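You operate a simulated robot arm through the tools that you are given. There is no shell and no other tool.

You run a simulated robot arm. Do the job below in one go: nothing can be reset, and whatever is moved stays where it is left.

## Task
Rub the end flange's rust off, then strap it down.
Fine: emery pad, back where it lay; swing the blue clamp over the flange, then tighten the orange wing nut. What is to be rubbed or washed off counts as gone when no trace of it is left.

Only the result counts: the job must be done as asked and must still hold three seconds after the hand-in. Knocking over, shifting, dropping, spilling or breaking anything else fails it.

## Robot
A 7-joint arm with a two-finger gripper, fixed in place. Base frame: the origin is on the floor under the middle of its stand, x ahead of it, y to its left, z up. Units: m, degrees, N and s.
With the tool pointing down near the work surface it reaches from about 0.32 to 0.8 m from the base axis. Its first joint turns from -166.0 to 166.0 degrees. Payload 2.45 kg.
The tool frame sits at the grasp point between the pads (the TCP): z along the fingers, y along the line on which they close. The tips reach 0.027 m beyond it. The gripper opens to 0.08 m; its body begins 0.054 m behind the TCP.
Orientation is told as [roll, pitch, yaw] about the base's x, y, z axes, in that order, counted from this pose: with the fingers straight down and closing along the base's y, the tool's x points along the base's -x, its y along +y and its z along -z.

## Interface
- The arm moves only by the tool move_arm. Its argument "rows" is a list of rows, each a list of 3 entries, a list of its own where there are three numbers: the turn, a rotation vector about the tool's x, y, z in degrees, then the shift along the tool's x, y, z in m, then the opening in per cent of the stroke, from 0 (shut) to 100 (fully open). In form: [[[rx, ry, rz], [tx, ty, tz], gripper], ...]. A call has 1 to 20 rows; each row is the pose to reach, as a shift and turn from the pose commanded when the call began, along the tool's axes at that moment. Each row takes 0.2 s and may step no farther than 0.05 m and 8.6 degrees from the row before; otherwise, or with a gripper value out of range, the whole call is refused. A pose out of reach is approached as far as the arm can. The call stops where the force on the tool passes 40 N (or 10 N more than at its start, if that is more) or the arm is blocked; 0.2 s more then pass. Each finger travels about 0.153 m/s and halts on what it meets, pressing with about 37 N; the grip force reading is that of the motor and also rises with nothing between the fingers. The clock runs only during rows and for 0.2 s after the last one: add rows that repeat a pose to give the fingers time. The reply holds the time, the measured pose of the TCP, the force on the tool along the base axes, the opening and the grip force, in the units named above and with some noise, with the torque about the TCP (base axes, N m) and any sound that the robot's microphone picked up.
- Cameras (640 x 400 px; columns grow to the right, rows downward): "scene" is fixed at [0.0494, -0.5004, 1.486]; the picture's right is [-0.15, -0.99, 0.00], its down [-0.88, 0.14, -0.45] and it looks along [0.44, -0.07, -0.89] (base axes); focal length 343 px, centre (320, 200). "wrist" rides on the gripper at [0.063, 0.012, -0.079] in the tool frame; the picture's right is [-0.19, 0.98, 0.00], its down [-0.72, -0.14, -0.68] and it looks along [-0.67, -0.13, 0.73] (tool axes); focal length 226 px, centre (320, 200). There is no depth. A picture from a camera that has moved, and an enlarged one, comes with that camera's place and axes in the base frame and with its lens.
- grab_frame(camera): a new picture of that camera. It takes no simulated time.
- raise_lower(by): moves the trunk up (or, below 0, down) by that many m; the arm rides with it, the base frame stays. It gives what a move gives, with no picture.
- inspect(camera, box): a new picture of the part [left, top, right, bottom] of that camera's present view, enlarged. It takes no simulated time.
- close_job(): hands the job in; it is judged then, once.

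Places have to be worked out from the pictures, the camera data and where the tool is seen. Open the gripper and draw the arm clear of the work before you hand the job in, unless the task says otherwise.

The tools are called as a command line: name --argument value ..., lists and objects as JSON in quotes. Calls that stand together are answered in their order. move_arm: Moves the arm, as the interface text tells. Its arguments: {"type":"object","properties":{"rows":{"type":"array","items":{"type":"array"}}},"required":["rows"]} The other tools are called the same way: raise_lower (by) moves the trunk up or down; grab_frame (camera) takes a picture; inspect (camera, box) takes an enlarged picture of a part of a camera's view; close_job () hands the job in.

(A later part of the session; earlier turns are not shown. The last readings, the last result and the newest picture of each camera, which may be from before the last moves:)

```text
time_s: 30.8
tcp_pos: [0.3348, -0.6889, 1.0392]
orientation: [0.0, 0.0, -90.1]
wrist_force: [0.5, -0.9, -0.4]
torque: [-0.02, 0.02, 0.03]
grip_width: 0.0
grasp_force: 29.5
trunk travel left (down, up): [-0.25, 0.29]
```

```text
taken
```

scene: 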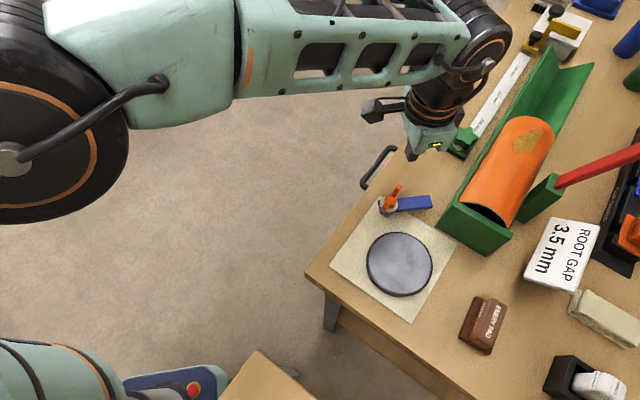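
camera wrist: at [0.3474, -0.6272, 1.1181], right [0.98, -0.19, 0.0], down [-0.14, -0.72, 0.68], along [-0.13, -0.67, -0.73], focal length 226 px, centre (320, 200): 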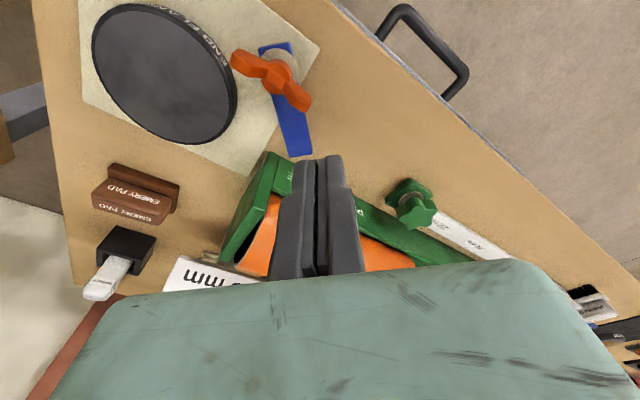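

Scene view is now unobstructed: flange clean, pad in place, clamp untouched. I enlarge the clamp in the wrist view for a third measurement.

inspect --camera "wrist" --box '[220, 20, 360, 160]'

inspect --camera "wrist" --box '[230, 130, 390, 290]'

inspect --camera "scene" --box '[350, 170, 470, 260]'

```text
2.86 times, centred on (290, 90) of wrist
camera zoom: at [0.3474, -0.6272, 1.1181], right [0.98, -0.19, 0.0], down [-0.14, -0.72, 0.68], along [-0.13, -0.67, -0.73], focal length 646 px, centre (406, 514)
```

zoom: 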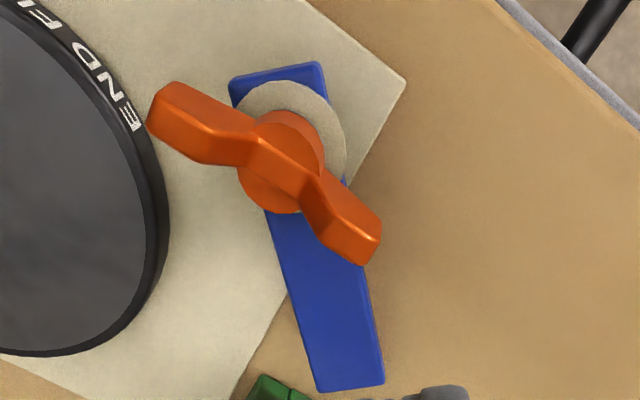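

```text
2.50 times, centred on (310, 210) of wrist
camera zoom: at [0.3474, -0.6272, 1.1181], right [0.98, -0.19, 0.0], down [-0.14, -0.72, 0.68], along [-0.13, -0.67, -0.73], focal length 565 px, centre (345, 175)
```

zoom: 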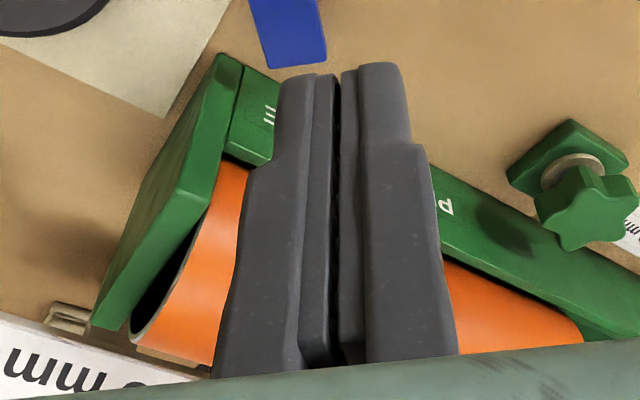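

```text
4.44 times, centred on (410, 215) of scene
camera zoom: at [0.0494, -0.5004, 1.486], right [-0.15, -0.99, 0.0], down [-0.88, 0.14, -0.45], along [0.44, -0.07, -0.89], focal length 1525 px, centre (-80, 133)
```

zoom: 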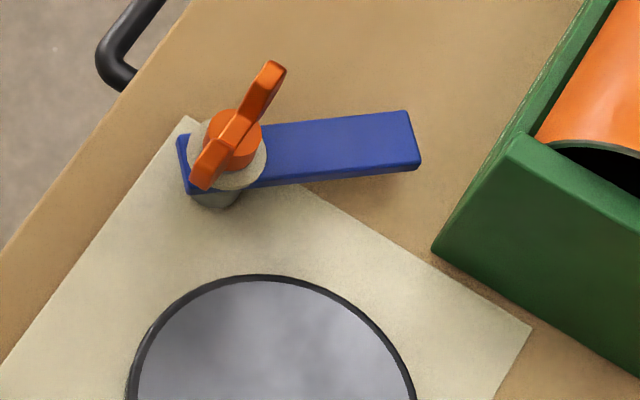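

The measurements agree: pivot ≈(0.304, -0.667), blade tip at radius ≈0.08, wings of radius ≈0.03 at z≈0.95. I tilt the tool 17° so the fingertips point outward, keeping the hand away from the cradle and inside reach.

move_arm --rows '[[[0, -8.5, 0], [0, 0, 0], 0], [[0, -17, 0], [0, 0, 0], 0], [[0, -17, 0], [0, 0, 0], 0]]'

grab_frame --camera "wrist"

```text
time_s: 31.6
tcp_pos: [0.3332, -0.6902, 1.0394]
orientation: [0.1, -17.1, -90.0]
wrist_force: [0.0, 0.1, -0.4]
torque: [-0.01, 0.0, 0.0]
grip_width: 0.0
grasp_force: 30.0
trunk travel left (down, up): [-0.25, 0.29]
```

```text
taken
camera wrist: at [0.3468, -0.6073, 1.0964], right [0.98, -0.18, 0.06], down [-0.14, -0.49, 0.86], along [-0.13, -0.85, -0.5], focal length 226 px, centre (320, 200)
```

wrist: 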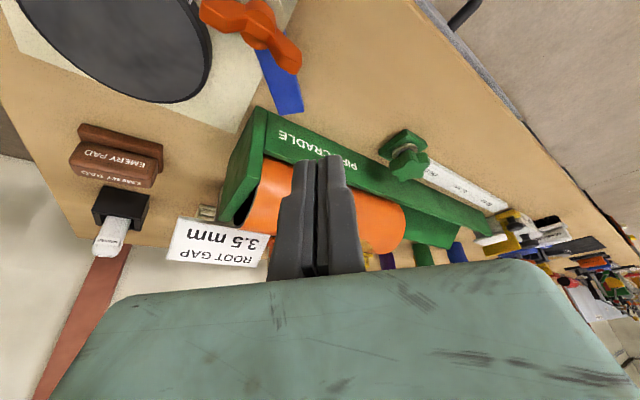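

The tilt is as intended. I descend beside the blade on its +x side to z≈0.96, clear of the wing.

move_arm --rows '[[[0, 0, 0], [-0.0016, 0.0041, 0.028], 0], [[0, 0, 0], [-0.0033, 0.0082, 0.056], 0], [[0, 0, 0], [-0.0049, 0.0122, 0.0844], 0], [[0, 0, 0], [-0.0049, 0.0122, 0.0844], 0]]'

grab_frame --camera "wrist"

inspect --camera "scene" --box '[350, 150, 490, 270]'

```text
time_s: 32.6
tcp_pos: [0.3467, -0.7211, 0.9578]
orientation: [0.0, -17.0, -90.0]
wrist_force: [0.8, -0.7, -0.1]
torque: [-0.02, 0.0, 0.01]
grip_width: 0.0
grasp_force: 30.2
trunk travel left (down, up): [-0.25, 0.29]
```

```text
taken
camera wrist: at [0.3593, -0.638, 1.0163], right [0.98, -0.18, 0.06], down [-0.14, -0.49, 0.86], along [-0.13, -0.85, -0.5], focal length 226 px, centre (320, 200)
```

wrist: 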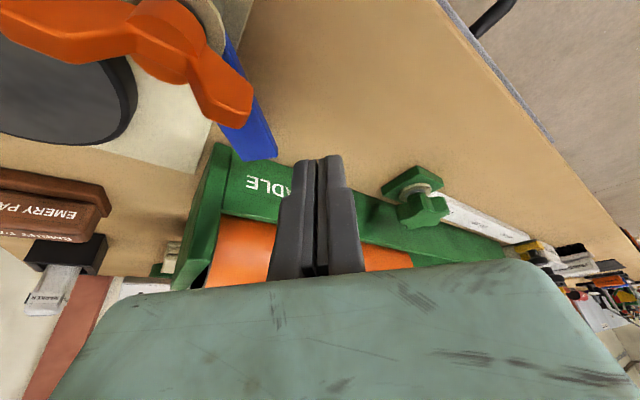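

```text
3.33 times, centred on (420, 210) of scene
camera zoom: at [0.0494, -0.5004, 1.486], right [-0.15, -0.99, 0.0], down [-0.88, 0.14, -0.45], along [0.44, -0.07, -0.89], focal length 1143 px, centre (-13, 167)
```

zoom: 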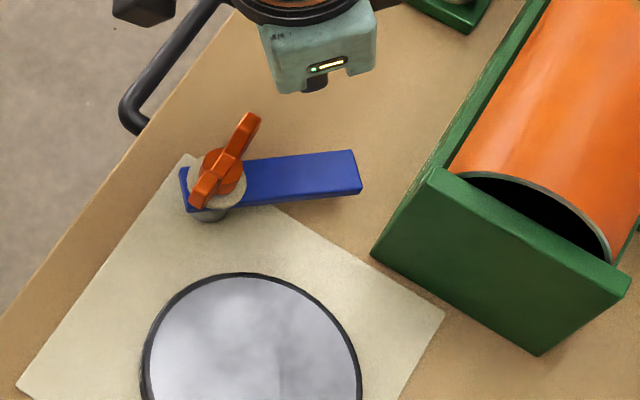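

The hand is clear of everything. I lower straight down to z≈0.934 so the fingertips come to blade height (still ~6 mm above flange-top level), then check.

move_arm --rows '[[[0, 0, 0], [0.0036, 0, 0.0117], 0], [[0, 0, 0], [0.0072, 0, 0.0234], 0], [[0, 0, 0], [0.0072, 0, 0.0234], 0]]'

grab_frame --camera "wrist"

inspect --camera "wrist" --box '[200, 60, 380, 200]'

```text
time_s: 33.4
tcp_pos: [0.3463, -0.721, 0.9356]
orientation: [0.0, -17.0, -90.0]
wrist_force: [-0.3, 0.0, 0.2]
torque: [-0.02, 0.02, 0.0]
grip_width: 0.0
grasp_force: 30.1
trunk travel left (down, up): [-0.25, 0.29]
```

```text
taken
camera wrist: at [0.3588, -0.6373, 0.9923], right [0.98, -0.18, 0.06], down [-0.14, -0.49, 0.86], along [-0.13, -0.85, -0.5], focal length 226 px, centre (320, 200)
```

wrist: 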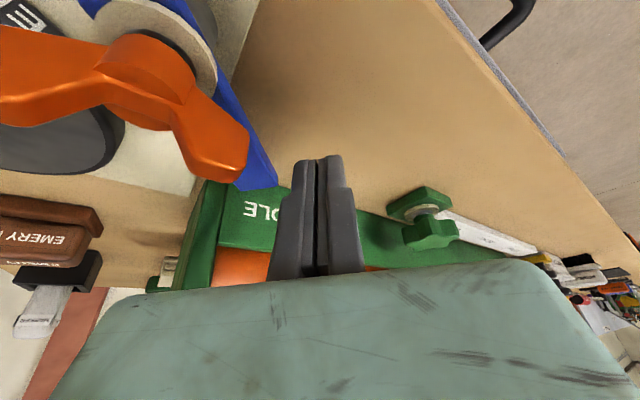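

```text
2.86 times, centred on (290, 130) of wrist
camera zoom: at [0.3588, -0.6373, 0.9923], right [0.98, -0.18, 0.06], down [-0.14, -0.49, 0.86], along [-0.13, -0.85, -0.5], focal length 646 px, centre (406, 400)
```

zoom: 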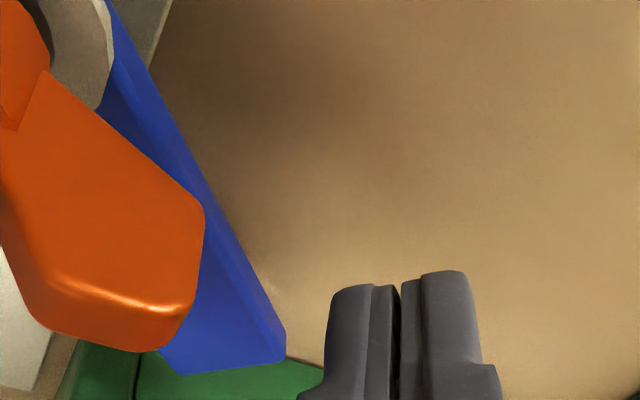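

The blade spans about z 0.9055–0.914 and the fingertips are at that height, right beside it. I push it slowly along the first 30° of its arc toward the flange.

move_arm --rows '[[[0, 0, 0], [0.0004, -0.009, 0.0014], 0], [[0, 0, 0], [0.0012, -0.0178, 0.0012], 0], [[0, 0, 0], [-0.0005, -0.0232, 0.0017], 0], [[0, 0, 0], [-0.0021, -0.0286, 0.0022], 0], [[0, 0, 0], [-0.0029, -0.0342, 0.0024], 0], [[0, 0, 0], [-0.0036, -0.0398, 0.0026], 0], [[0, 0, 0], [-0.0035, -0.0455, 0.0026], 0], [[0, 0, 0], [-0.0031, -0.0511, 0.0025], 0]]'

grab_frame --camera "wrist"

inspect --camera "scene" --box '[350, 170, 470, 290]'

```text
time_s: 35.2
tcp_pos: [0.2959, -0.7232, 0.9339]
orientation: [-0.1, -17.0, -90.0]
wrist_force: [0.7, -0.2, -0.8]
torque: [0.03, -0.01, -0.01]
grip_width: 0.0002
grasp_force: 29.5
trunk travel left (down, up): [-0.25, 0.29]
```

```text
taken
camera wrist: at [0.3086, -0.6403, 0.9919], right [0.98, -0.18, 0.06], down [-0.14, -0.49, 0.86], along [-0.13, -0.85, -0.5], focal length 226 px, centre (320, 200)
```

wrist: 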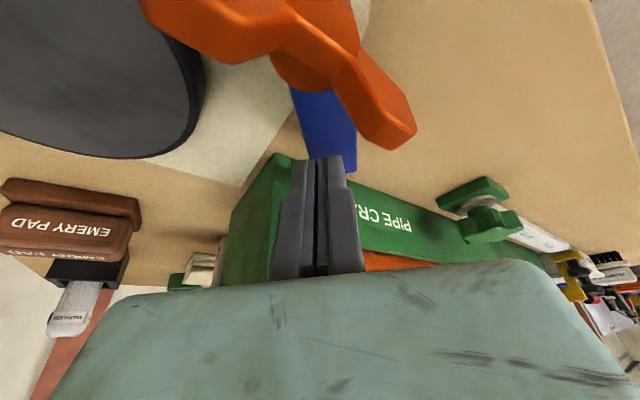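

```text
3.33 times, centred on (410, 230) of scene
camera zoom: at [0.0494, -0.5004, 1.486], right [-0.15, -0.99, 0.0], down [-0.88, 0.14, -0.45], along [0.44, -0.07, -0.89], focal length 1143 px, centre (20, 100)
```

zoom: 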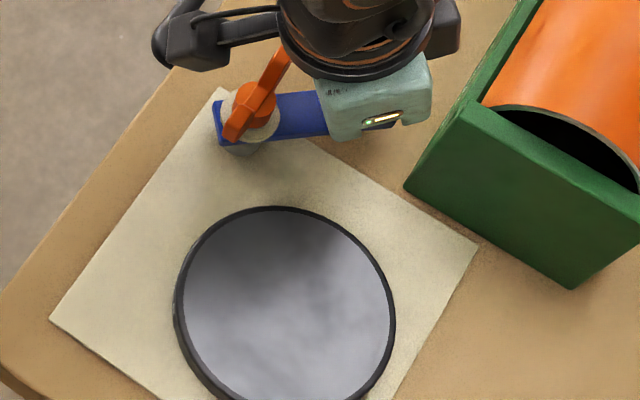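

The blade did not move and there was no force, so the fingertips evidently passed over or beyond it. I enlarge the view to see exactly where the tips are relative to the blade.

inspect --camera "wrist" --box '[250, 70, 410, 210]'

inspect --camera "scene" --box '[370, 180, 450, 230]'

```text
2.86 times, centred on (330, 140) of wrist
camera zoom: at [0.3086, -0.6403, 0.9919], right [0.98, -0.18, 0.06], down [-0.14, -0.49, 0.86], along [-0.13, -0.85, -0.5], focal length 646 px, centre (291, 371)
```

zoom: 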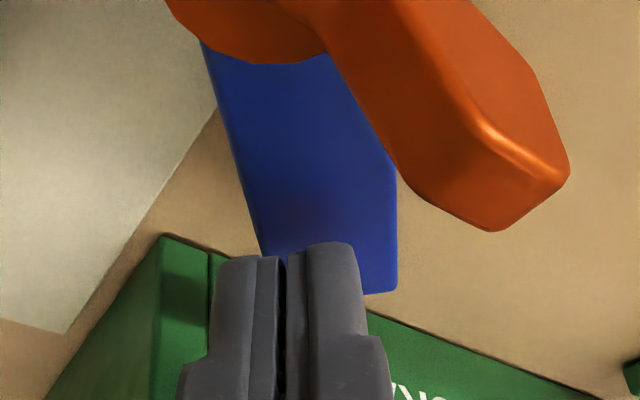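

```text
8.00 times, centred on (410, 205) of scene
camera zoom: at [0.0494, -0.5004, 1.486], right [-0.15, -0.99, 0.0], down [-0.88, 0.14, -0.45], along [0.44, -0.07, -0.89], focal length 2744 px, centre (-400, 160)
```

zoom: 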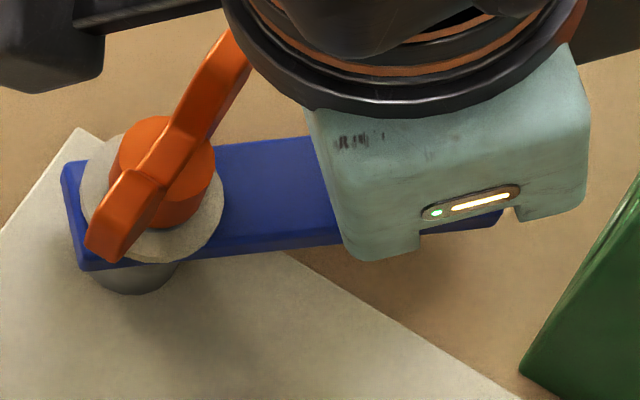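

The fingertips are just above the blade (a contact shadow shows on it), so the blade is a bit lower than I estimated. I use this to calibrate: lower in 1 mm steps until light contact with the blade's top.

move_arm --rows '[[[0, 0, 0], [0.0003, 0, 0.001], 0], [[0, 0, 0], [0.0006, 0, 0.0019], 0], [[0, 0, 0], [0.0006, 0, 0.0019], 0]]'

```text
time_s: 36.0
tcp_pos: [0.2957, -0.7246, 0.9327]
orientation: [0.0, -17.0, -89.9]
wrist_force: [0.1, -0.3, 0.4]
torque: [-0.01, -0.02, -0.01]
grip_width: 0.0005
grasp_force: 29.8
trunk travel left (down, up): [-0.25, 0.29]
```

Still no contact at z≈0.932. I continue down in 1 mm steps.

move_arm --rows '[[[0, 0, 0], [0.0003, 0, 0.001], 0], [[0, 0, 0], [0.0006, 0, 0.0019], 0], [[0, 0, 0], [0.0006, 0, 0.0019], 0]]'

```text
time_s: 36.8
tcp_pos: [0.2952, -0.7231, 0.9311]
orientation: [0.0, -17.0, -90.0]
wrist_force: [-0.3, 1.5, -0.1]
torque: [-0.02, 0.04, -0.03]
grip_width: 0.0
grasp_force: 30.2
trunk travel left (down, up): [-0.25, 0.29]
```

No clear contact yet at z≈0.930. I keep lowering.

move_arm --rows '[[[0, 0, 0], [0.0003, 0, 0.001], 0], [[0, 0, 0], [0.0006, 0, 0.0019], 0], [[0, 0, 0], [0.0006, 0, 0.0019], 0]]'

inspect --camera "wrist" --box '[250, 70, 410, 210]'

```text
time_s: 37.6
tcp_pos: [0.2956, -0.7243, 0.9294]
orientation: [0.0, -17.1, -90.0]
wrist_force: [-0.7, 0.6, -0.3]
torque: [-0.01, 0.01, 0.02]
grip_width: 0.0
grasp_force: 29.9
trunk travel left (down, up): [-0.25, 0.29]
```

```text
2.86 times, centred on (330, 140) of wrist
camera zoom: at [0.3083, -0.6403, 0.9862], right [0.98, -0.18, 0.06], down [-0.14, -0.49, 0.86], along [-0.13, -0.85, -0.5], focal length 646 px, centre (291, 371)
```

zoom: 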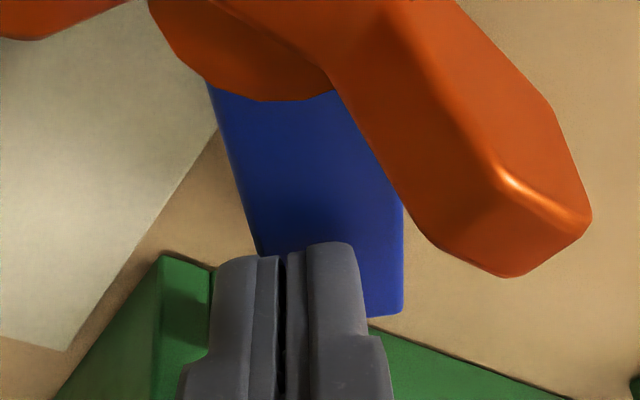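

No contact yet at z≈0.929, with the tips visibly still just above the blade. I keep lowering in small steps.

move_arm --rows '[[[0, 0, 0], [0.0003, 0, 0.001], 0], [[0, 0, 0], [0.0006, 0, 0.0019], 0], [[0, 0, 0], [0.0009, 0, 0.0029], 0], [[0, 0, 0], [0.0009, 0, 0.0029], 0]]'

inspect --camera "wrist" --box '[250, 70, 410, 210]'

```text
time_s: 38.6
tcp_pos: [0.2949, -0.7236, 0.9276]
orientation: [0.0, -17.1, -90.0]
wrist_force: [0.7, 0.9, 12.2]
torque: [0.06, -0.02, -0.07]
grip_width: 0.0059
grasp_force: 29.5
trunk travel left (down, up): [-0.25, 0.29]
```

```text
2.86 times, centred on (330, 140) of wrist
camera zoom: at [0.308, -0.6399, 0.9848], right [0.98, -0.18, 0.06], down [-0.14, -0.49, 0.86], along [-0.13, -0.85, -0.5], focal length 646 px, centre (291, 371)
```

zoom: 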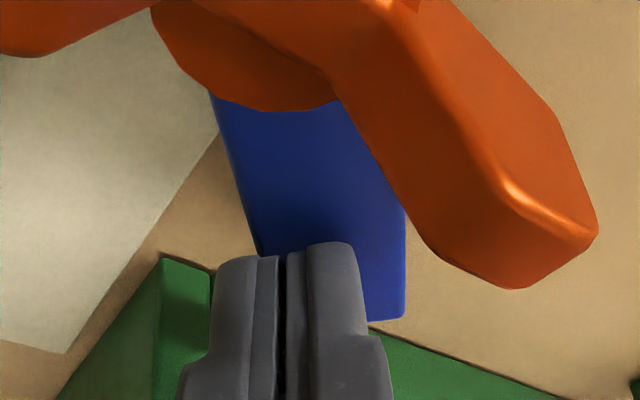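

Contact: the blade top is at the fingertip when TCP z≈0.928, so the blade top is ≈0.901 and my earlier heights were ~1 cm too high (table ≈0.87, flange top ≈0.89). I lift off, go back to the blade's +x side, and lower to z≈0.9225 so the tips overlap the blade's side.

move_arm --rows '[[[0, 0, 0], [-0.0023, 0, -0.0077], 0], [[0, 0, 0], [-0.0035, 0, -0.0115], 0], [[0, 0, 0], [-0.0035, 0.025, -0.0115], 0], [[0, 0, 0], [-0.0035, 0.051, -0.0115], 0], [[0, 0, 0], [-0.0012, 0.051, -0.004], 0], [[0, 0, 0], [0.0011, 0.051, 0.0035], 0], [[0, 0, 0], [0.0011, 0.051, 0.0035], 0]]'

grab_frame --camera "wrist"

```text
time_s: 40.2
tcp_pos: [0.3444, -0.7236, 0.9213]
orientation: [0.1, -17.0, -90.1]
wrist_force: [0.6, -0.2, 0.6]
torque: [0.01, -0.02, -0.04]
grip_width: 0.0
grasp_force: 29.9
trunk travel left (down, up): [-0.25, 0.29]
```

```text
taken
camera wrist: at [0.3591, -0.6403, 0.9793], right [0.98, -0.18, 0.06], down [-0.14, -0.49, 0.86], along [-0.13, -0.85, -0.5], focal length 226 px, centre (320, 200)
```

wrist: 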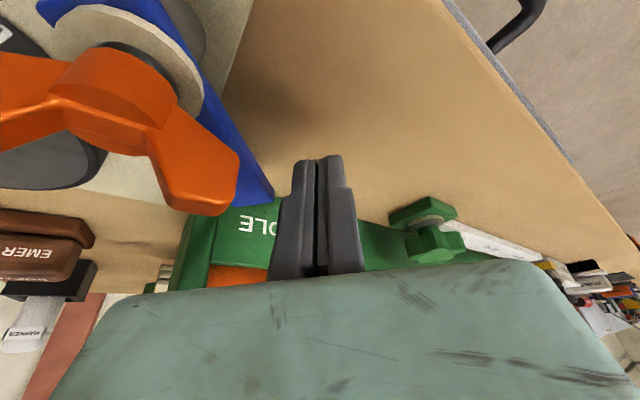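

The tips are beside the blade at its height. I push the first part of the arc again, stopping early to check that the blade follows.

move_arm --rows '[[[0, 0, 0], [0.0004, -0.008, -0.0001], 0], [[0, 0, 0], [0.0008, -0.016, -0.0002], 0], [[0, 0, 0], [-0.001, -0.0214, 0.0003], 0], [[0, 0, 0], [-0.0025, -0.0268, 0.0008], 0], [[0, 0, 0], [-0.0033, -0.0324, 0.001], 0], [[0, 0, 0], [-0.004, -0.038, 0.0012], 0]]'

grab_frame --camera "wrist"

inspect --camera "scene" --box '[350, 170, 470, 290]'

```text
time_s: 41.6
tcp_pos: [0.3066, -0.7279, 0.9212]
orientation: [-0.1, -17.0, -90.0]
wrist_force: [-0.5, 1.1, 0.8]
torque: [0.01, 0.02, 0.0]
grip_width: 0.0
grasp_force: 30.4
trunk travel left (down, up): [-0.25, 0.29]
```

```text
taken
camera wrist: at [0.321, -0.6441, 0.979], right [0.98, -0.18, 0.06], down [-0.14, -0.49, 0.86], along [-0.13, -0.85, -0.5], focal length 226 px, centre (320, 200)
```

wrist: 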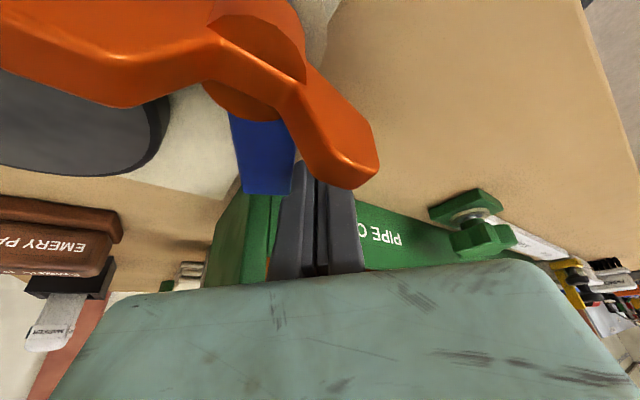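

```text
3.33 times, centred on (410, 230) of scene
camera zoom: at [0.0494, -0.5004, 1.486], right [-0.15, -0.99, 0.0], down [-0.88, 0.14, -0.45], along [0.44, -0.07, -0.89], focal length 1143 px, centre (20, 100)
```

zoom: 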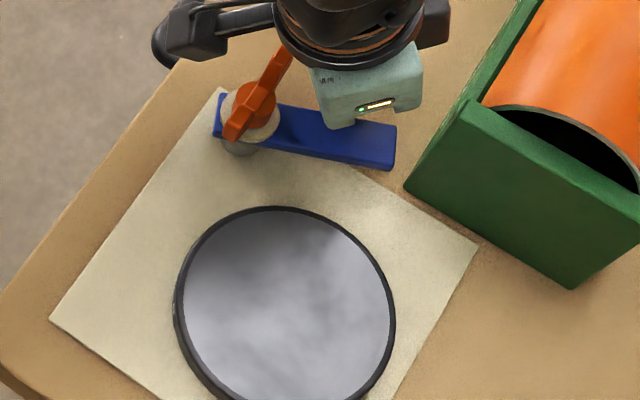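

The blade now follows the finger (about 20° so far) while the nut stays still. I continue the arc to roughly 150°.

move_arm --rows '[[[0, 0, 0], [0.0001, -0.0057, 0.0], 0], [[0, 0, 0], [0.0005, -0.0113, -0.0001], 0], [[0, 0, 0], [0.0015, -0.0169, -0.0005], 0], [[0, 0, 0], [0.0028, -0.0224, -0.0008], 0], [[0, 0, 0], [0.0048, -0.0278, -0.0015], 0], [[0, 0, 0], [0.0069, -0.0329, -0.0021], 0], [[0, 0, 0], [0.0097, -0.0378, -0.003], 0], [[0, 0, 0], [0.0127, -0.0425, -0.0039], 0]]'

grab_frame --camera "wrist"

inspect --camera "scene" --box '[350, 170, 470, 290]'

```text
time_s: 43.4
tcp_pos: [0.2646, -0.7137, 0.9214]
orientation: [0.0, -17.0, -89.9]
wrist_force: [0.7, -0.6, -0.1]
torque: [-0.04, -0.06, 0.01]
grip_width: 0.0001
grasp_force: 29.5
trunk travel left (down, up): [-0.25, 0.29]
```

```text
taken
camera wrist: at [0.2788, -0.6304, 0.979], right [0.98, -0.18, 0.06], down [-0.14, -0.49, 0.86], along [-0.13, -0.85, -0.5], focal length 226 px, centre (320, 200)
```

wrist: 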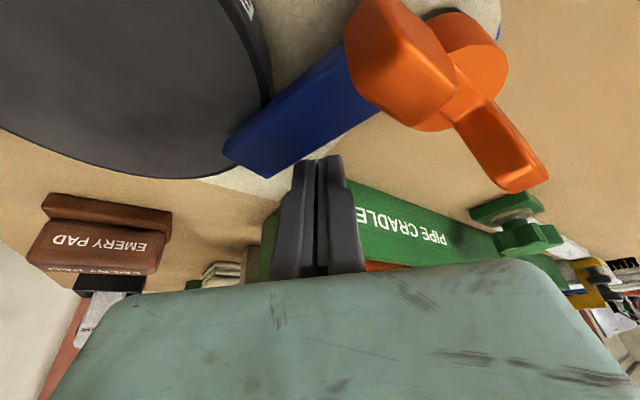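

```text
3.33 times, centred on (410, 230) of scene
camera zoom: at [0.0494, -0.5004, 1.486], right [-0.15, -0.99, 0.0], down [-0.88, 0.14, -0.45], along [0.44, -0.07, -0.89], focal length 1143 px, centre (20, 100)
```

zoom: 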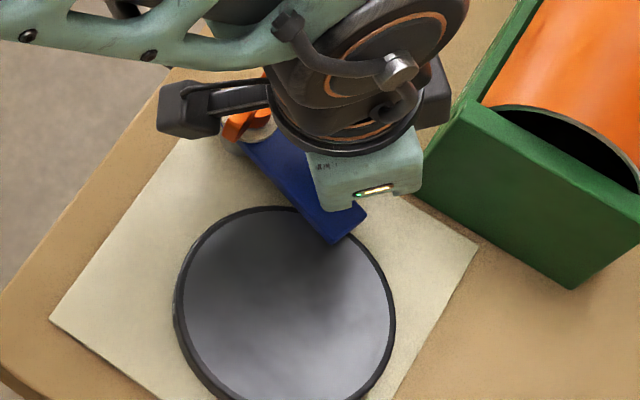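

The blade is now over the flange rim with no unusual force. I continue pushing along the arc to bring it pointing at the flange centre.

move_arm --rows '[[[0, 0, 0], [0.0034, -0.0043, -0.0011], 0], [[0, 0, 0], [0.0074, -0.0083, -0.0023], 0], [[0, 0, 0], [0.0116, -0.012, -0.0035], 0], [[0, 0, 0], [0.016, -0.0153, -0.0049], 0], [[0, 0, 0], [0.0207, -0.0181, -0.0063], 0], [[0, 0, 0], [0.0255, -0.0205, -0.0078], 0]]'

grab_frame --camera "wrist"

inspect --camera "scene" --box '[350, 170, 470, 290]'

```text
time_s: 44.8
tcp_pos: [0.2458, -0.6875, 0.9216]
orientation: [0.0, -17.1, -90.0]
wrist_force: [1.1, 0.5, 0.2]
torque: [-0.02, -0.03, 0.0]
grip_width: 0.0
grasp_force: 30.2
trunk travel left (down, up): [-0.25, 0.29]
```

```text
taken
camera wrist: at [0.2582, -0.6042, 0.9781], right [0.98, -0.18, 0.06], down [-0.14, -0.49, 0.86], along [-0.13, -0.85, -0.5], focal length 226 px, centre (320, 200)
```

wrist: 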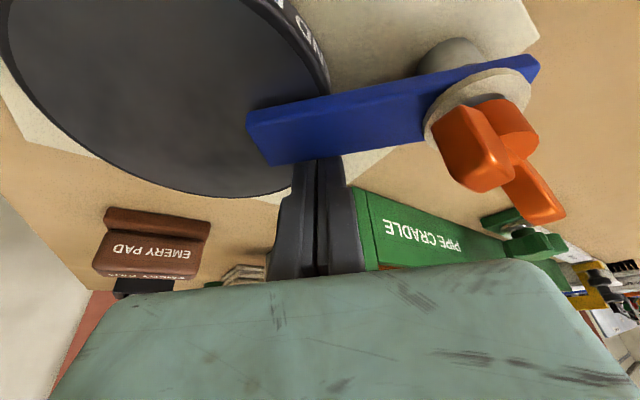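

```text
3.33 times, centred on (410, 230) of scene
camera zoom: at [0.0494, -0.5004, 1.486], right [-0.15, -0.99, 0.0], down [-0.88, 0.14, -0.45], along [0.44, -0.07, -0.89], focal length 1143 px, centre (20, 100)
```

zoom: 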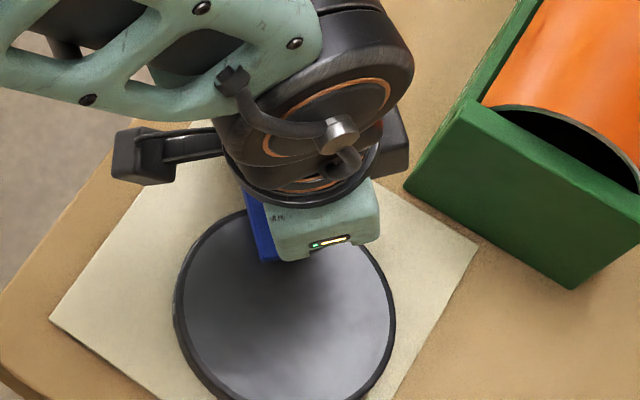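

The blade now points almost exactly at the flange centre (≈-178°). I nudge it 2 mm further, then back the finger away and rise clear.

move_arm --rows '[[[0, 0, 0], [0.0019, -0.0003, -0.0006], 0], [[0, 0, 0], [0.0019, -0.0003, -0.0006], 0], [[0, 0, 0], [-0.0077, 0, 0.0023], 0], [[0, 0, 0], [-0.0172, 0, -0.0052], 0], [[0, 0, 0], [-0.026, 0, -0.0339], 0], [[0, 0, 0], [-0.0377, 0, -0.0721], 0], [[0, 0, 0], [-0.0377, 0, -0.0721], 0]]'

grab_frame --camera "wrist"

```text
time_s: 46.4
tcp_pos: [0.2462, -0.7029, 1.0028]
orientation: [0.0, -17.0, -89.9]
wrist_force: [0.1, 0.4, -0.5]
torque: [0.01, -0.02, 0.0]
grip_width: 0.0
grasp_force: 29.6
trunk travel left (down, up): [-0.25, 0.29]
```

```text
taken
camera wrist: at [0.2587, -0.6187, 1.06], right [0.98, -0.18, 0.06], down [-0.14, -0.49, 0.86], along [-0.13, -0.85, -0.5], focal length 226 px, centre (320, 200)
```

wrist: 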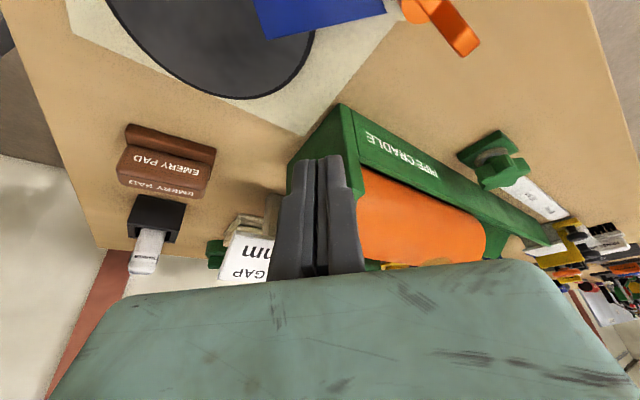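

The blade stays over the flange. I untilt the tool while rising, then I'll set the yaw to match the wing nut.

move_arm --rows '[[[0, 8.5, 0], [0.0132, 0.0119, -0.0286], 0], [[0, 17, 0], [0.0264, 0.0238, -0.0572], 50], [[0, 17, 0], [0.0264, 0.0238, -0.0572], 100], [[0, 17, 0], [0.0264, 0.0238, -0.0572], 100]]'

grab_frame --camera "wrist"

grab_frame --camera "scene"

```text
time_s: 47.4
tcp_pos: [0.2673, -0.6611, 1.0496]
orientation: [-0.1, 0.1, -89.9]
wrist_force: [0.5, -0.2, 0.2]
torque: [-0.03, 0.01, -0.05]
grip_width: 0.0801
grasp_force: 0.0
trunk travel left (down, up): [-0.25, 0.29]
```

```text
taken
camera wrist: at [0.2815, -0.5981, 1.1288], right [0.98, -0.19, 0.0], down [-0.14, -0.72, 0.68], along [-0.13, -0.67, -0.73], focal length 226 px, centre (320, 200)
```

wrist: 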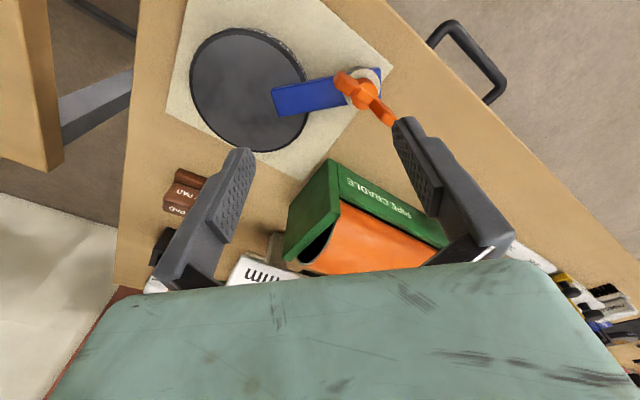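

```text
taken
```

scene: 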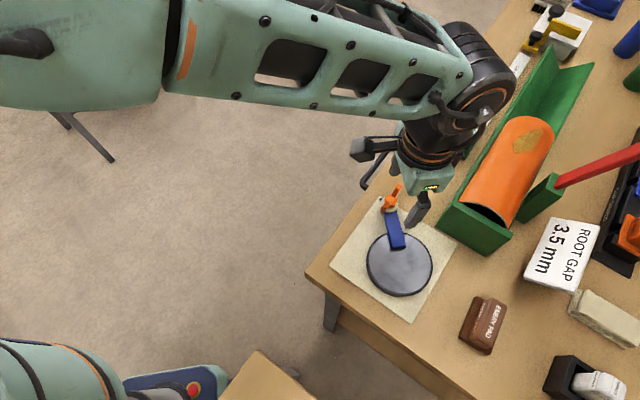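

The blue clamp lies over the flange. I zoom in on it and the nut in both cameras to fix the nut's centre and wing angle.

inspect --camera "scene" --box '[360, 170, 440, 260]'

inspect --camera "wrist" --box '[260, 40, 420, 140]'

```text
4.44 times, centred on (400, 215) of scene
camera zoom: at [0.0494, -0.5004, 1.486], right [-0.15, -0.99, 0.0], down [-0.88, 0.14, -0.45], along [0.44, -0.07, -0.89], focal length 1525 px, centre (-36, 133)
```

zoom: 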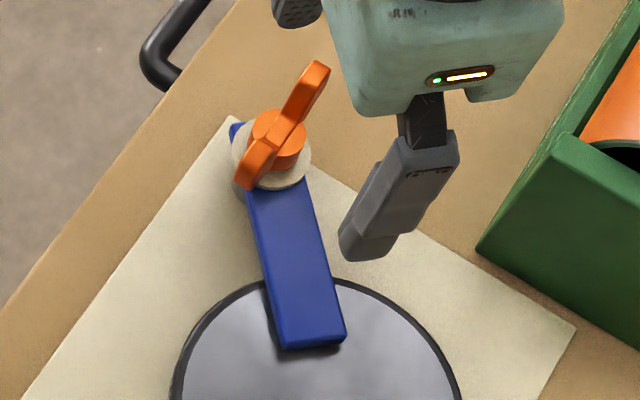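

```text
4.00 times, centred on (340, 90) of wrist
camera zoom: at [0.2815, -0.5981, 1.1288], right [0.98, -0.19, 0.0], down [-0.14, -0.72, 0.68], along [-0.13, -0.67, -0.73], focal length 904 px, centre (240, 640)
```

zoom: 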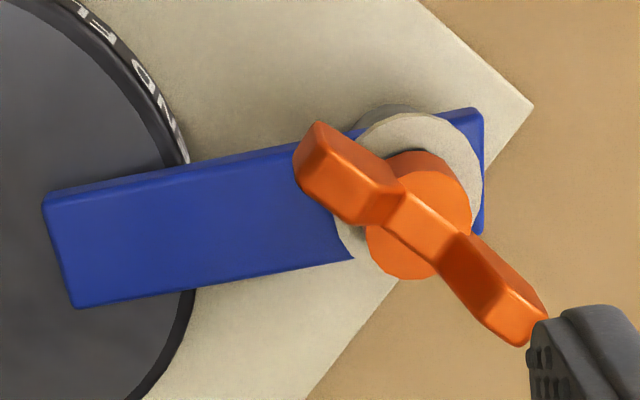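

The nut centre is ≈(0.307, -0.671) with the wing axis at about -44°. I move above it with yaw -44.3° and the gripper open, staying at z≈1.0.

move_arm --rows '[[[0, 0, -7.6], [-0.0016, 0.0062, 0.0], 100], [[0, 0, -15.2], [-0.0033, 0.0124, 0.01], 100], [[0, 0, -22.8], [-0.005, 0.0186, 0.02], 100], [[0, 0, -30.4], [-0.0066, 0.0248, 0.03], 100], [[0, 0, -38], [-0.0083, 0.031, 0.04], 100], [[0, 0, -45.7], [-0.0099, 0.0372, 0.05], 100], [[0, 0, -45.7], [-0.0099, 0.0372, 0.05], 100]]'

grab_frame --camera "wrist"

inspect --camera "wrist" --box '[240, 40, 400, 200]'

```text
time_s: 49.0
tcp_pos: [0.3066, -0.6714, 0.9978]
orientation: [0.0, 0.0, -44.3]
wrist_force: [-1.0, 0.6, -0.4]
torque: [0.05, -0.02, -0.02]
grip_width: 0.08
grasp_force: 0.0
trunk travel left (down, up): [-0.25, 0.29]
```

```text
taken
camera wrist: at [0.2702, -0.6188, 1.0775], right [0.82, 0.57, 0.0], down [0.42, -0.6, 0.68], along [0.39, -0.56, -0.73], focal length 226 px, centre (320, 200)
```

wrist: 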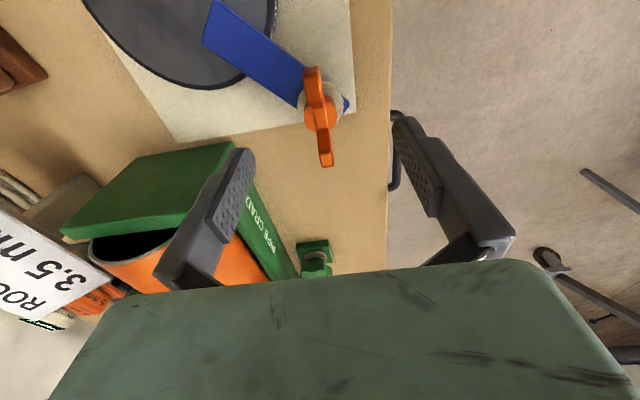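

```text
2.50 times, centred on (320, 120) of wrist
camera zoom: at [0.2702, -0.6188, 1.0775], right [0.82, 0.57, 0.0], down [0.42, -0.6, 0.68], along [0.39, -0.56, -0.73], focal length 565 px, centre (320, 400)
```

zoom: 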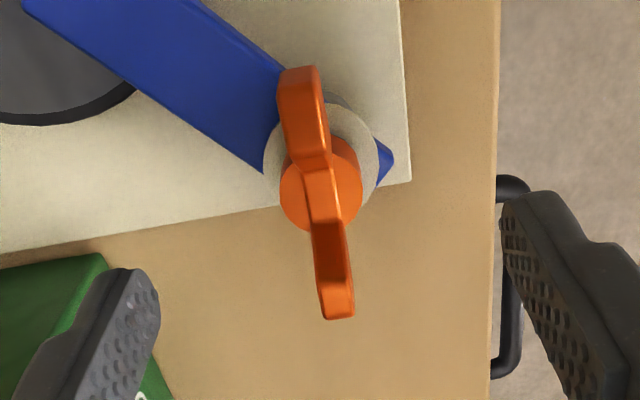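

The tool is aligned with the wing axis and centred on the hub (top ≈0.928). I lower to TCP z≈0.957, so the tips come just above the hub top around the wing bar.

move_arm --rows '[[[0, 0, 0], [0, 0, 0.015], 100], [[0, 0, 0], [0, 0, 0.03], 100], [[0, 0, 0], [0, 0, 0.041], 100], [[0, 0, 0], [0, 0, 0.041], 60]]'

inspect --camera "wrist" --box '[220, 60, 420, 260]'

```text
time_s: 50.0
tcp_pos: [0.305, -0.6712, 0.9576]
orientation: [0.0, 0.0, -44.3]
wrist_force: [0.0, -0.6, 0.1]
torque: [-0.01, -0.03, -0.04]
grip_width: 0.0481
grasp_force: 0.1
trunk travel left (down, up): [-0.25, 0.29]
```

```text
2.00 times, centred on (320, 160) of wrist
camera zoom: at [0.27, -0.6182, 1.0371], right [0.82, 0.57, 0.0], down [0.42, -0.6, 0.68], along [0.39, -0.56, -0.73], focal length 452 px, centre (320, 280)
```

zoom: 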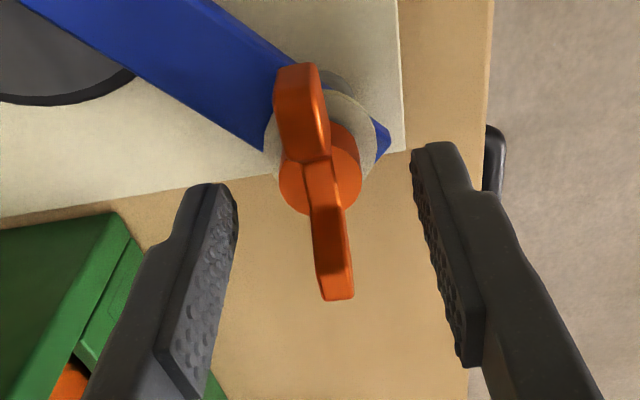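

The tips sit at about hub-top height on both sides of the bar. I close the gripper on it.

move_arm --rows '[[[0, 0, 0], [0, 0, 0], 30], [[0, 0, 0], [0, 0, 0], 0], [[0, 0, 0], [0, 0, 0], 0], [[0, 0, 0], [0, 0, 0], 0]]'

inspect --camera "wrist" --box '[220, 60, 420, 260]'

```text
time_s: 51.0
tcp_pos: [0.3075, -0.6707, 0.9586]
orientation: [0.0, 0.1, -44.3]
wrist_force: [2.1, 3.3, -2.4]
torque: [0.15, 0.07, -0.04]
grip_width: 0.0088
grasp_force: 37.1
trunk travel left (down, up): [-0.25, 0.29]
```

```text
2.00 times, centred on (320, 160) of wrist
camera zoom: at [0.2704, -0.6177, 1.0371], right [0.82, 0.57, 0.0], down [0.42, -0.6, 0.68], along [0.39, -0.56, -0.73], focal length 452 px, centre (320, 280)
```

zoom: 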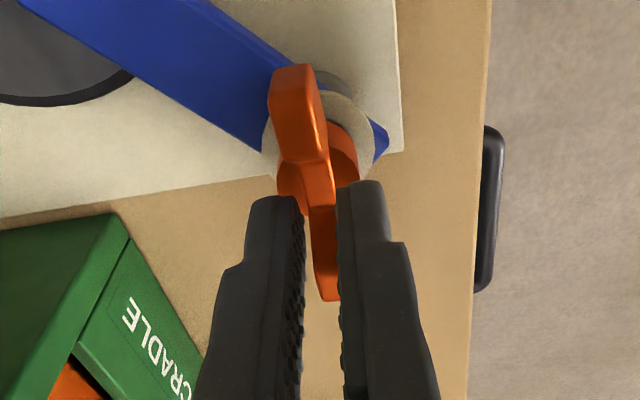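

Gripping the bar at 8.8 mm. I turn the nut clockwise (seen from above) 40° as a first step and watch the torque.

move_arm --rows '[[[0, 0, 8], [0, 0, 0], 0], [[0, 0, 16], [0, 0, 0], 0], [[0, 0, 24], [0, 0, 0], 0], [[0, 0, 32], [0, 0, 0], 0], [[0, 0, 40], [0, 0, 0], 0]]'

inspect --camera "wrist" --box '[220, 60, 420, 260]'

inspect --camera "scene" --box '[350, 170, 470, 290]'

```text
time_s: 52.2
tcp_pos: [0.3043, -0.6703, 0.957]
orientation: [0.0, 0.0, -84.4]
wrist_force: [-6.3, 0.3, -4.2]
torque: [0.57, 0.14, 0.01]
grip_width: 0.0084
grasp_force: 36.4
trunk travel left (down, up): [-0.25, 0.29]
```

```text
2.00 times, centred on (320, 160) of wrist
camera zoom: at [0.3118, -0.6073, 1.037], right [1.0, -0.1, 0.0], down [-0.07, -0.73, 0.68], along [-0.07, -0.68, -0.73], focal length 452 px, centre (320, 280)
```

zoom: 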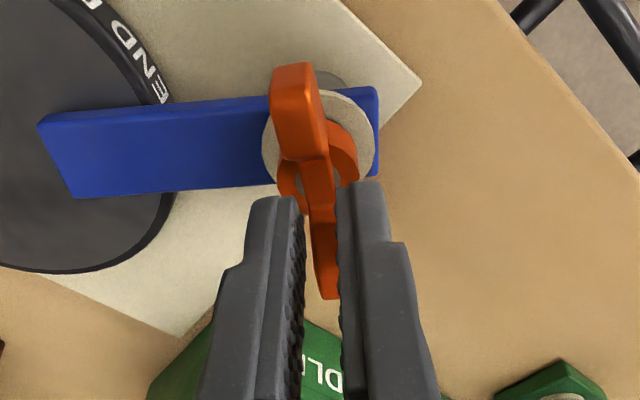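

```text
3.33 times, centred on (410, 230) of scene
camera zoom: at [0.0494, -0.5004, 1.486], right [-0.15, -0.99, 0.0], down [-0.88, 0.14, -0.45], along [0.44, -0.07, -0.89], focal length 1143 px, centre (20, 100)
```

zoom: 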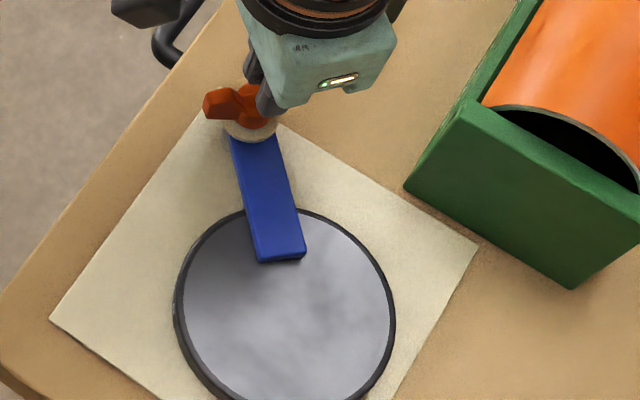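

The nut turns freely with the gripper (blade stays put); it sinks a little and side force shows I'm ~2 mm off its axis. I recentre by that amount, follow it down slightly, and keep turning another 64°.

move_arm --rows '[[[0, 0, 0], [0.0022, -0.0011, 0.0007], 0], [[0, 0, 8], [0.0022, -0.0011, 0.0008], 0], [[0, 0, 16], [0.0022, -0.0011, 0.001], 0], [[0, 0, 24], [0.0022, -0.0011, 0.0011], 0], [[0, 0, 32], [0.0022, -0.0011, 0.0013], 0], [[0, 0, 40], [0.0022, -0.0011, 0.0014], 0], [[0, 0, 48], [0.0022, -0.0011, 0.0016], 0], [[0, 0, 56], [0.0022, -0.0011, 0.0017], 0], [[0, 0, 64], [0.0022, -0.0011, 0.0019], 0]]'

grab_frame --camera "wrist"

inspect --camera "scene" --box '[350, 170, 470, 290]'

```text
time_s: 54.2
tcp_pos: [0.301, -0.6696, 0.9585]
orientation: [0.1, 0.0, -148.5]
wrist_force: [-13.9, -18.3, 23.0]
torque: [-0.39, 0.55, 0.0]
grip_width: 0.0087
grasp_force: 36.0
trunk travel left (down, up): [-0.25, 0.29]
```

```text
taken
camera wrist: at [0.3634, -0.6475, 1.0369], right [0.35, -0.94, 0.0], down [-0.69, -0.25, 0.68], along [-0.64, -0.24, -0.73], focal length 226 px, centre (320, 200)
```

wrist: 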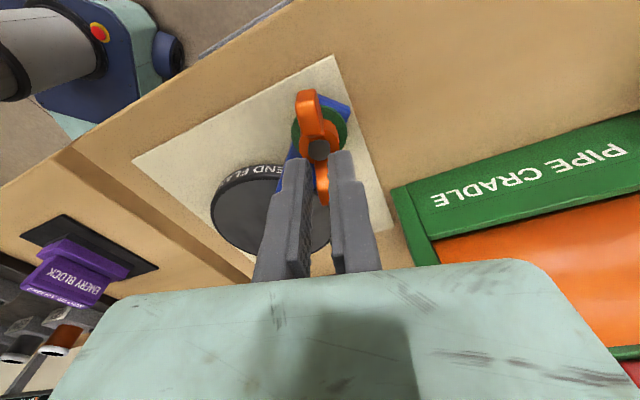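

```text
3.33 times, centred on (410, 230) of scene
camera zoom: at [0.0494, -0.5004, 1.486], right [-0.15, -0.99, 0.0], down [-0.88, 0.14, -0.45], along [0.44, -0.07, -0.89], focal length 1143 px, centre (20, 100)
```

zoom: 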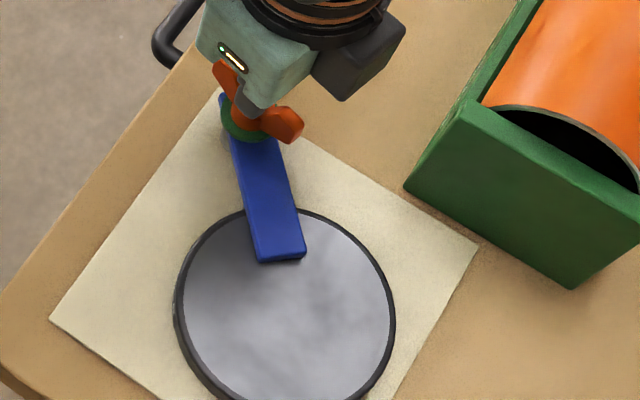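

The washer under the nut has turned green — an indicator that it is tight — and there's now a clear vertical and side load on the tool. I enlarge the view before doing anything more.

inspect --camera "wrist" --box '[240, 70, 400, 210]'

inspect --camera "scene" --box '[370, 180, 440, 240]'

```text
2.86 times, centred on (320, 140) of wrist
camera zoom: at [0.3634, -0.6475, 1.0369], right [0.35, -0.94, 0.0], down [-0.69, -0.25, 0.68], along [-0.64, -0.24, -0.73], focal length 646 px, centre (320, 371)
```

zoom: 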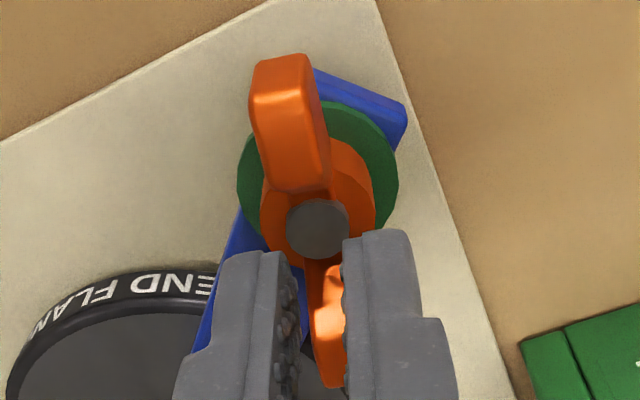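

```text
6.67 times, centred on (405, 210) of scene
camera zoom: at [0.0494, -0.5004, 1.486], right [-0.15, -0.99, 0.0], down [-0.88, 0.14, -0.45], along [0.44, -0.07, -0.89], focal length 2287 px, centre (-247, 133)
```

zoom: 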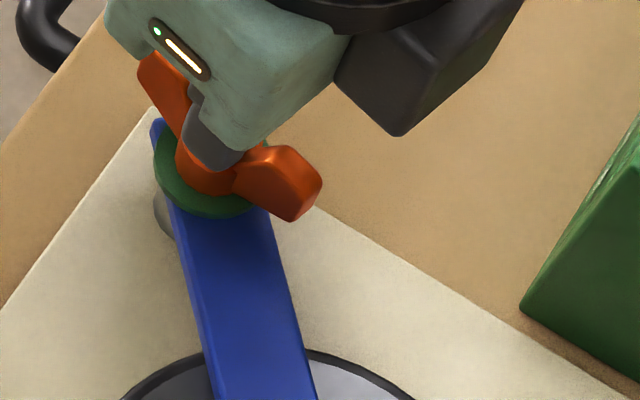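

The washer is green and the stud has emerged through the nut as it screwed down, which explains the load on the fingers. I relieve that load first while still holding, then open and rise straight up.

move_arm --rows '[[[0, 0, 0], [-0.0024, -0.0004, -0.0023], 0], [[0, 0, 0], [-0.0024, -0.0004, -0.0023], 0]]'

inspect --camera "wrist" --box '[240, 70, 400, 210]'

```text
time_s: 54.8
tcp_pos: [0.3021, -0.6709, 0.9581]
orientation: [0.0, 0.1, -148.4]
wrist_force: [-8.3, -15.7, 14.8]
torque: [-0.62, 0.72, -0.02]
grip_width: 0.009
grasp_force: 36.7
trunk travel left (down, up): [-0.25, 0.29]
```

```text
2.86 times, centred on (320, 140) of wrist
camera zoom: at [0.3634, -0.6476, 1.037], right [0.35, -0.94, 0.0], down [-0.69, -0.26, 0.68], along [-0.64, -0.24, -0.73], focal length 646 px, centre (320, 371)
```

zoom: 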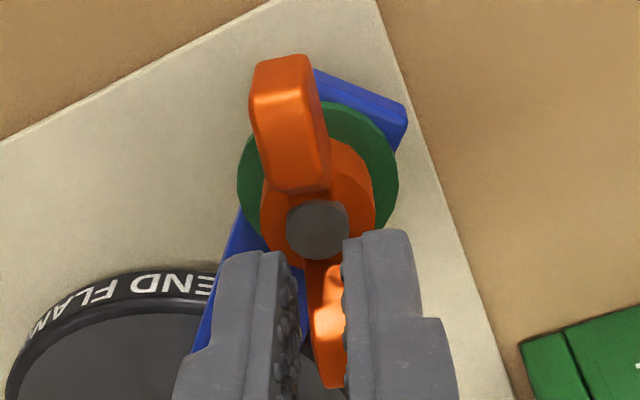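

The load dropped but some remains; I ease the command a bit more in the same direction, then open and rise.

move_arm --rows '[[[0, 0, 0], [-0.0029, 0.0018, -0.0025], 0], [[0, 0, 0], [-0.0029, 0.0018, -0.0025], 0]]'

```text
time_s: 55.4
tcp_pos: [0.3024, -0.6702, 0.9574]
orientation: [-0.4, 0.3, -148.2]
wrist_force: [-2.6, 11.0, -6.2]
torque: [-0.04, 0.0, 0.02]
grip_width: 0.0087
grasp_force: 36.5
trunk travel left (down, up): [-0.25, 0.29]
```

Now slightly over-corrected; I come back half-way and open the gripper, then rise.

move_arm --rows '[[[0, 0, 0], [0.0006, -0.0013, 0.0009], 0], [[0, 0, 0], [0.0006, -0.0013, 0.0009], 30], [[0, 0, 0], [0.0006, -0.0013, 0.0009], 60], [[0, 0, 0], [0.0006, -0.0013, 0.0009], 80], [[0, 0, 0], [0.0006, -0.0013, -0.01], 80], [[0, 0, 0], [0.0006, -0.0013, -0.035], 80], [[0, 0, 0], [0.0006, -0.0013, -0.07], 80], [[0, 0, 0], [0.0006, -0.0013, -0.1], 80], [[0, 0, 0], [0.0006, -0.0013, -0.1], 80]]'

grab_frame --camera "wrist"

inspect --camera "scene" --box '[350, 170, 470, 290]'

```text
time_s: 57.4
tcp_pos: [0.3016, -0.671, 1.061]
orientation: [0.0, 0.0, -148.3]
wrist_force: [0.0, -0.4, -0.1]
torque: [0.0, -0.02, 0.03]
grip_width: 0.0637
grasp_force: 0.0
trunk travel left (down, up): [-0.25, 0.29]
```

```text
taken
camera wrist: at [0.3627, -0.6491, 1.1407], right [0.35, -0.94, 0.0], down [-0.68, -0.26, 0.68], along [-0.64, -0.24, -0.73], focal length 226 px, centre (320, 200)
```

wrist: 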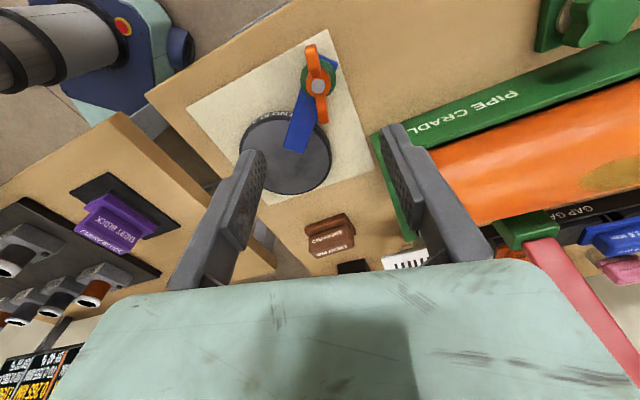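

```text
3.33 times, centred on (410, 230) of scene
camera zoom: at [0.0494, -0.5004, 1.486], right [-0.15, -0.99, 0.0], down [-0.88, 0.14, -0.45], along [0.44, -0.07, -0.89], focal length 1143 px, centre (20, 100)
```

zoom: 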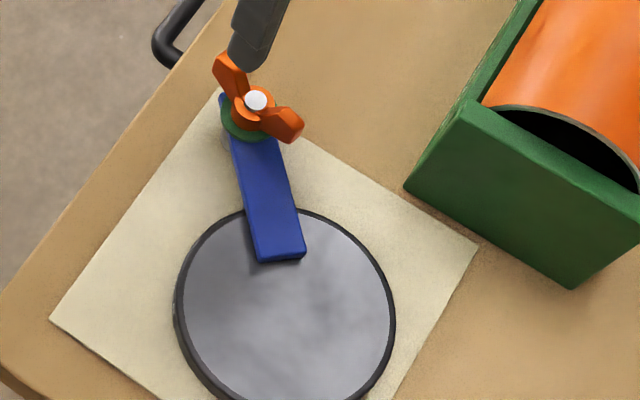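

The gripper released cleanly and the washer stays green with the blade over the flange. I zoom in to verify the nut's final angle and the state of everything.

inspect --camera "wrist" --box '[230, 30, 390, 190]'

grab_frame --camera "scene"

```text
2.50 times, centred on (310, 110) of wrist
camera zoom: at [0.3627, -0.6491, 1.1407], right [0.35, -0.94, 0.0], down [-0.68, -0.26, 0.68], along [-0.64, -0.24, -0.73], focal length 565 px, centre (345, 425)
```

zoom: 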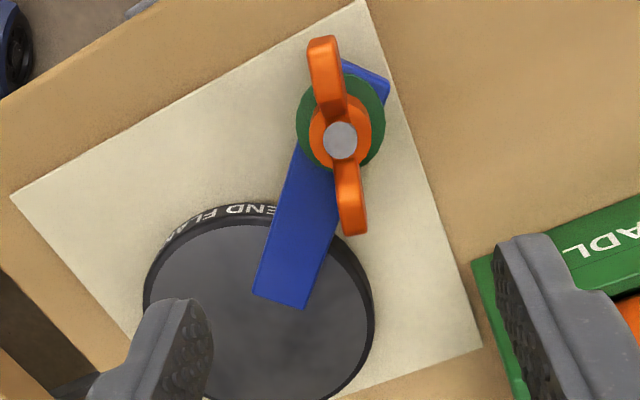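

```text
taken
```

scene: 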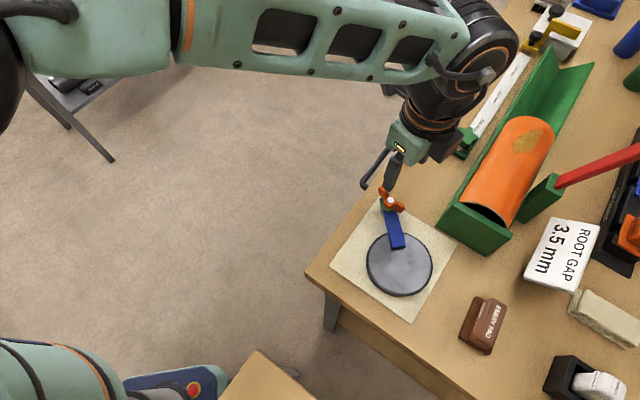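

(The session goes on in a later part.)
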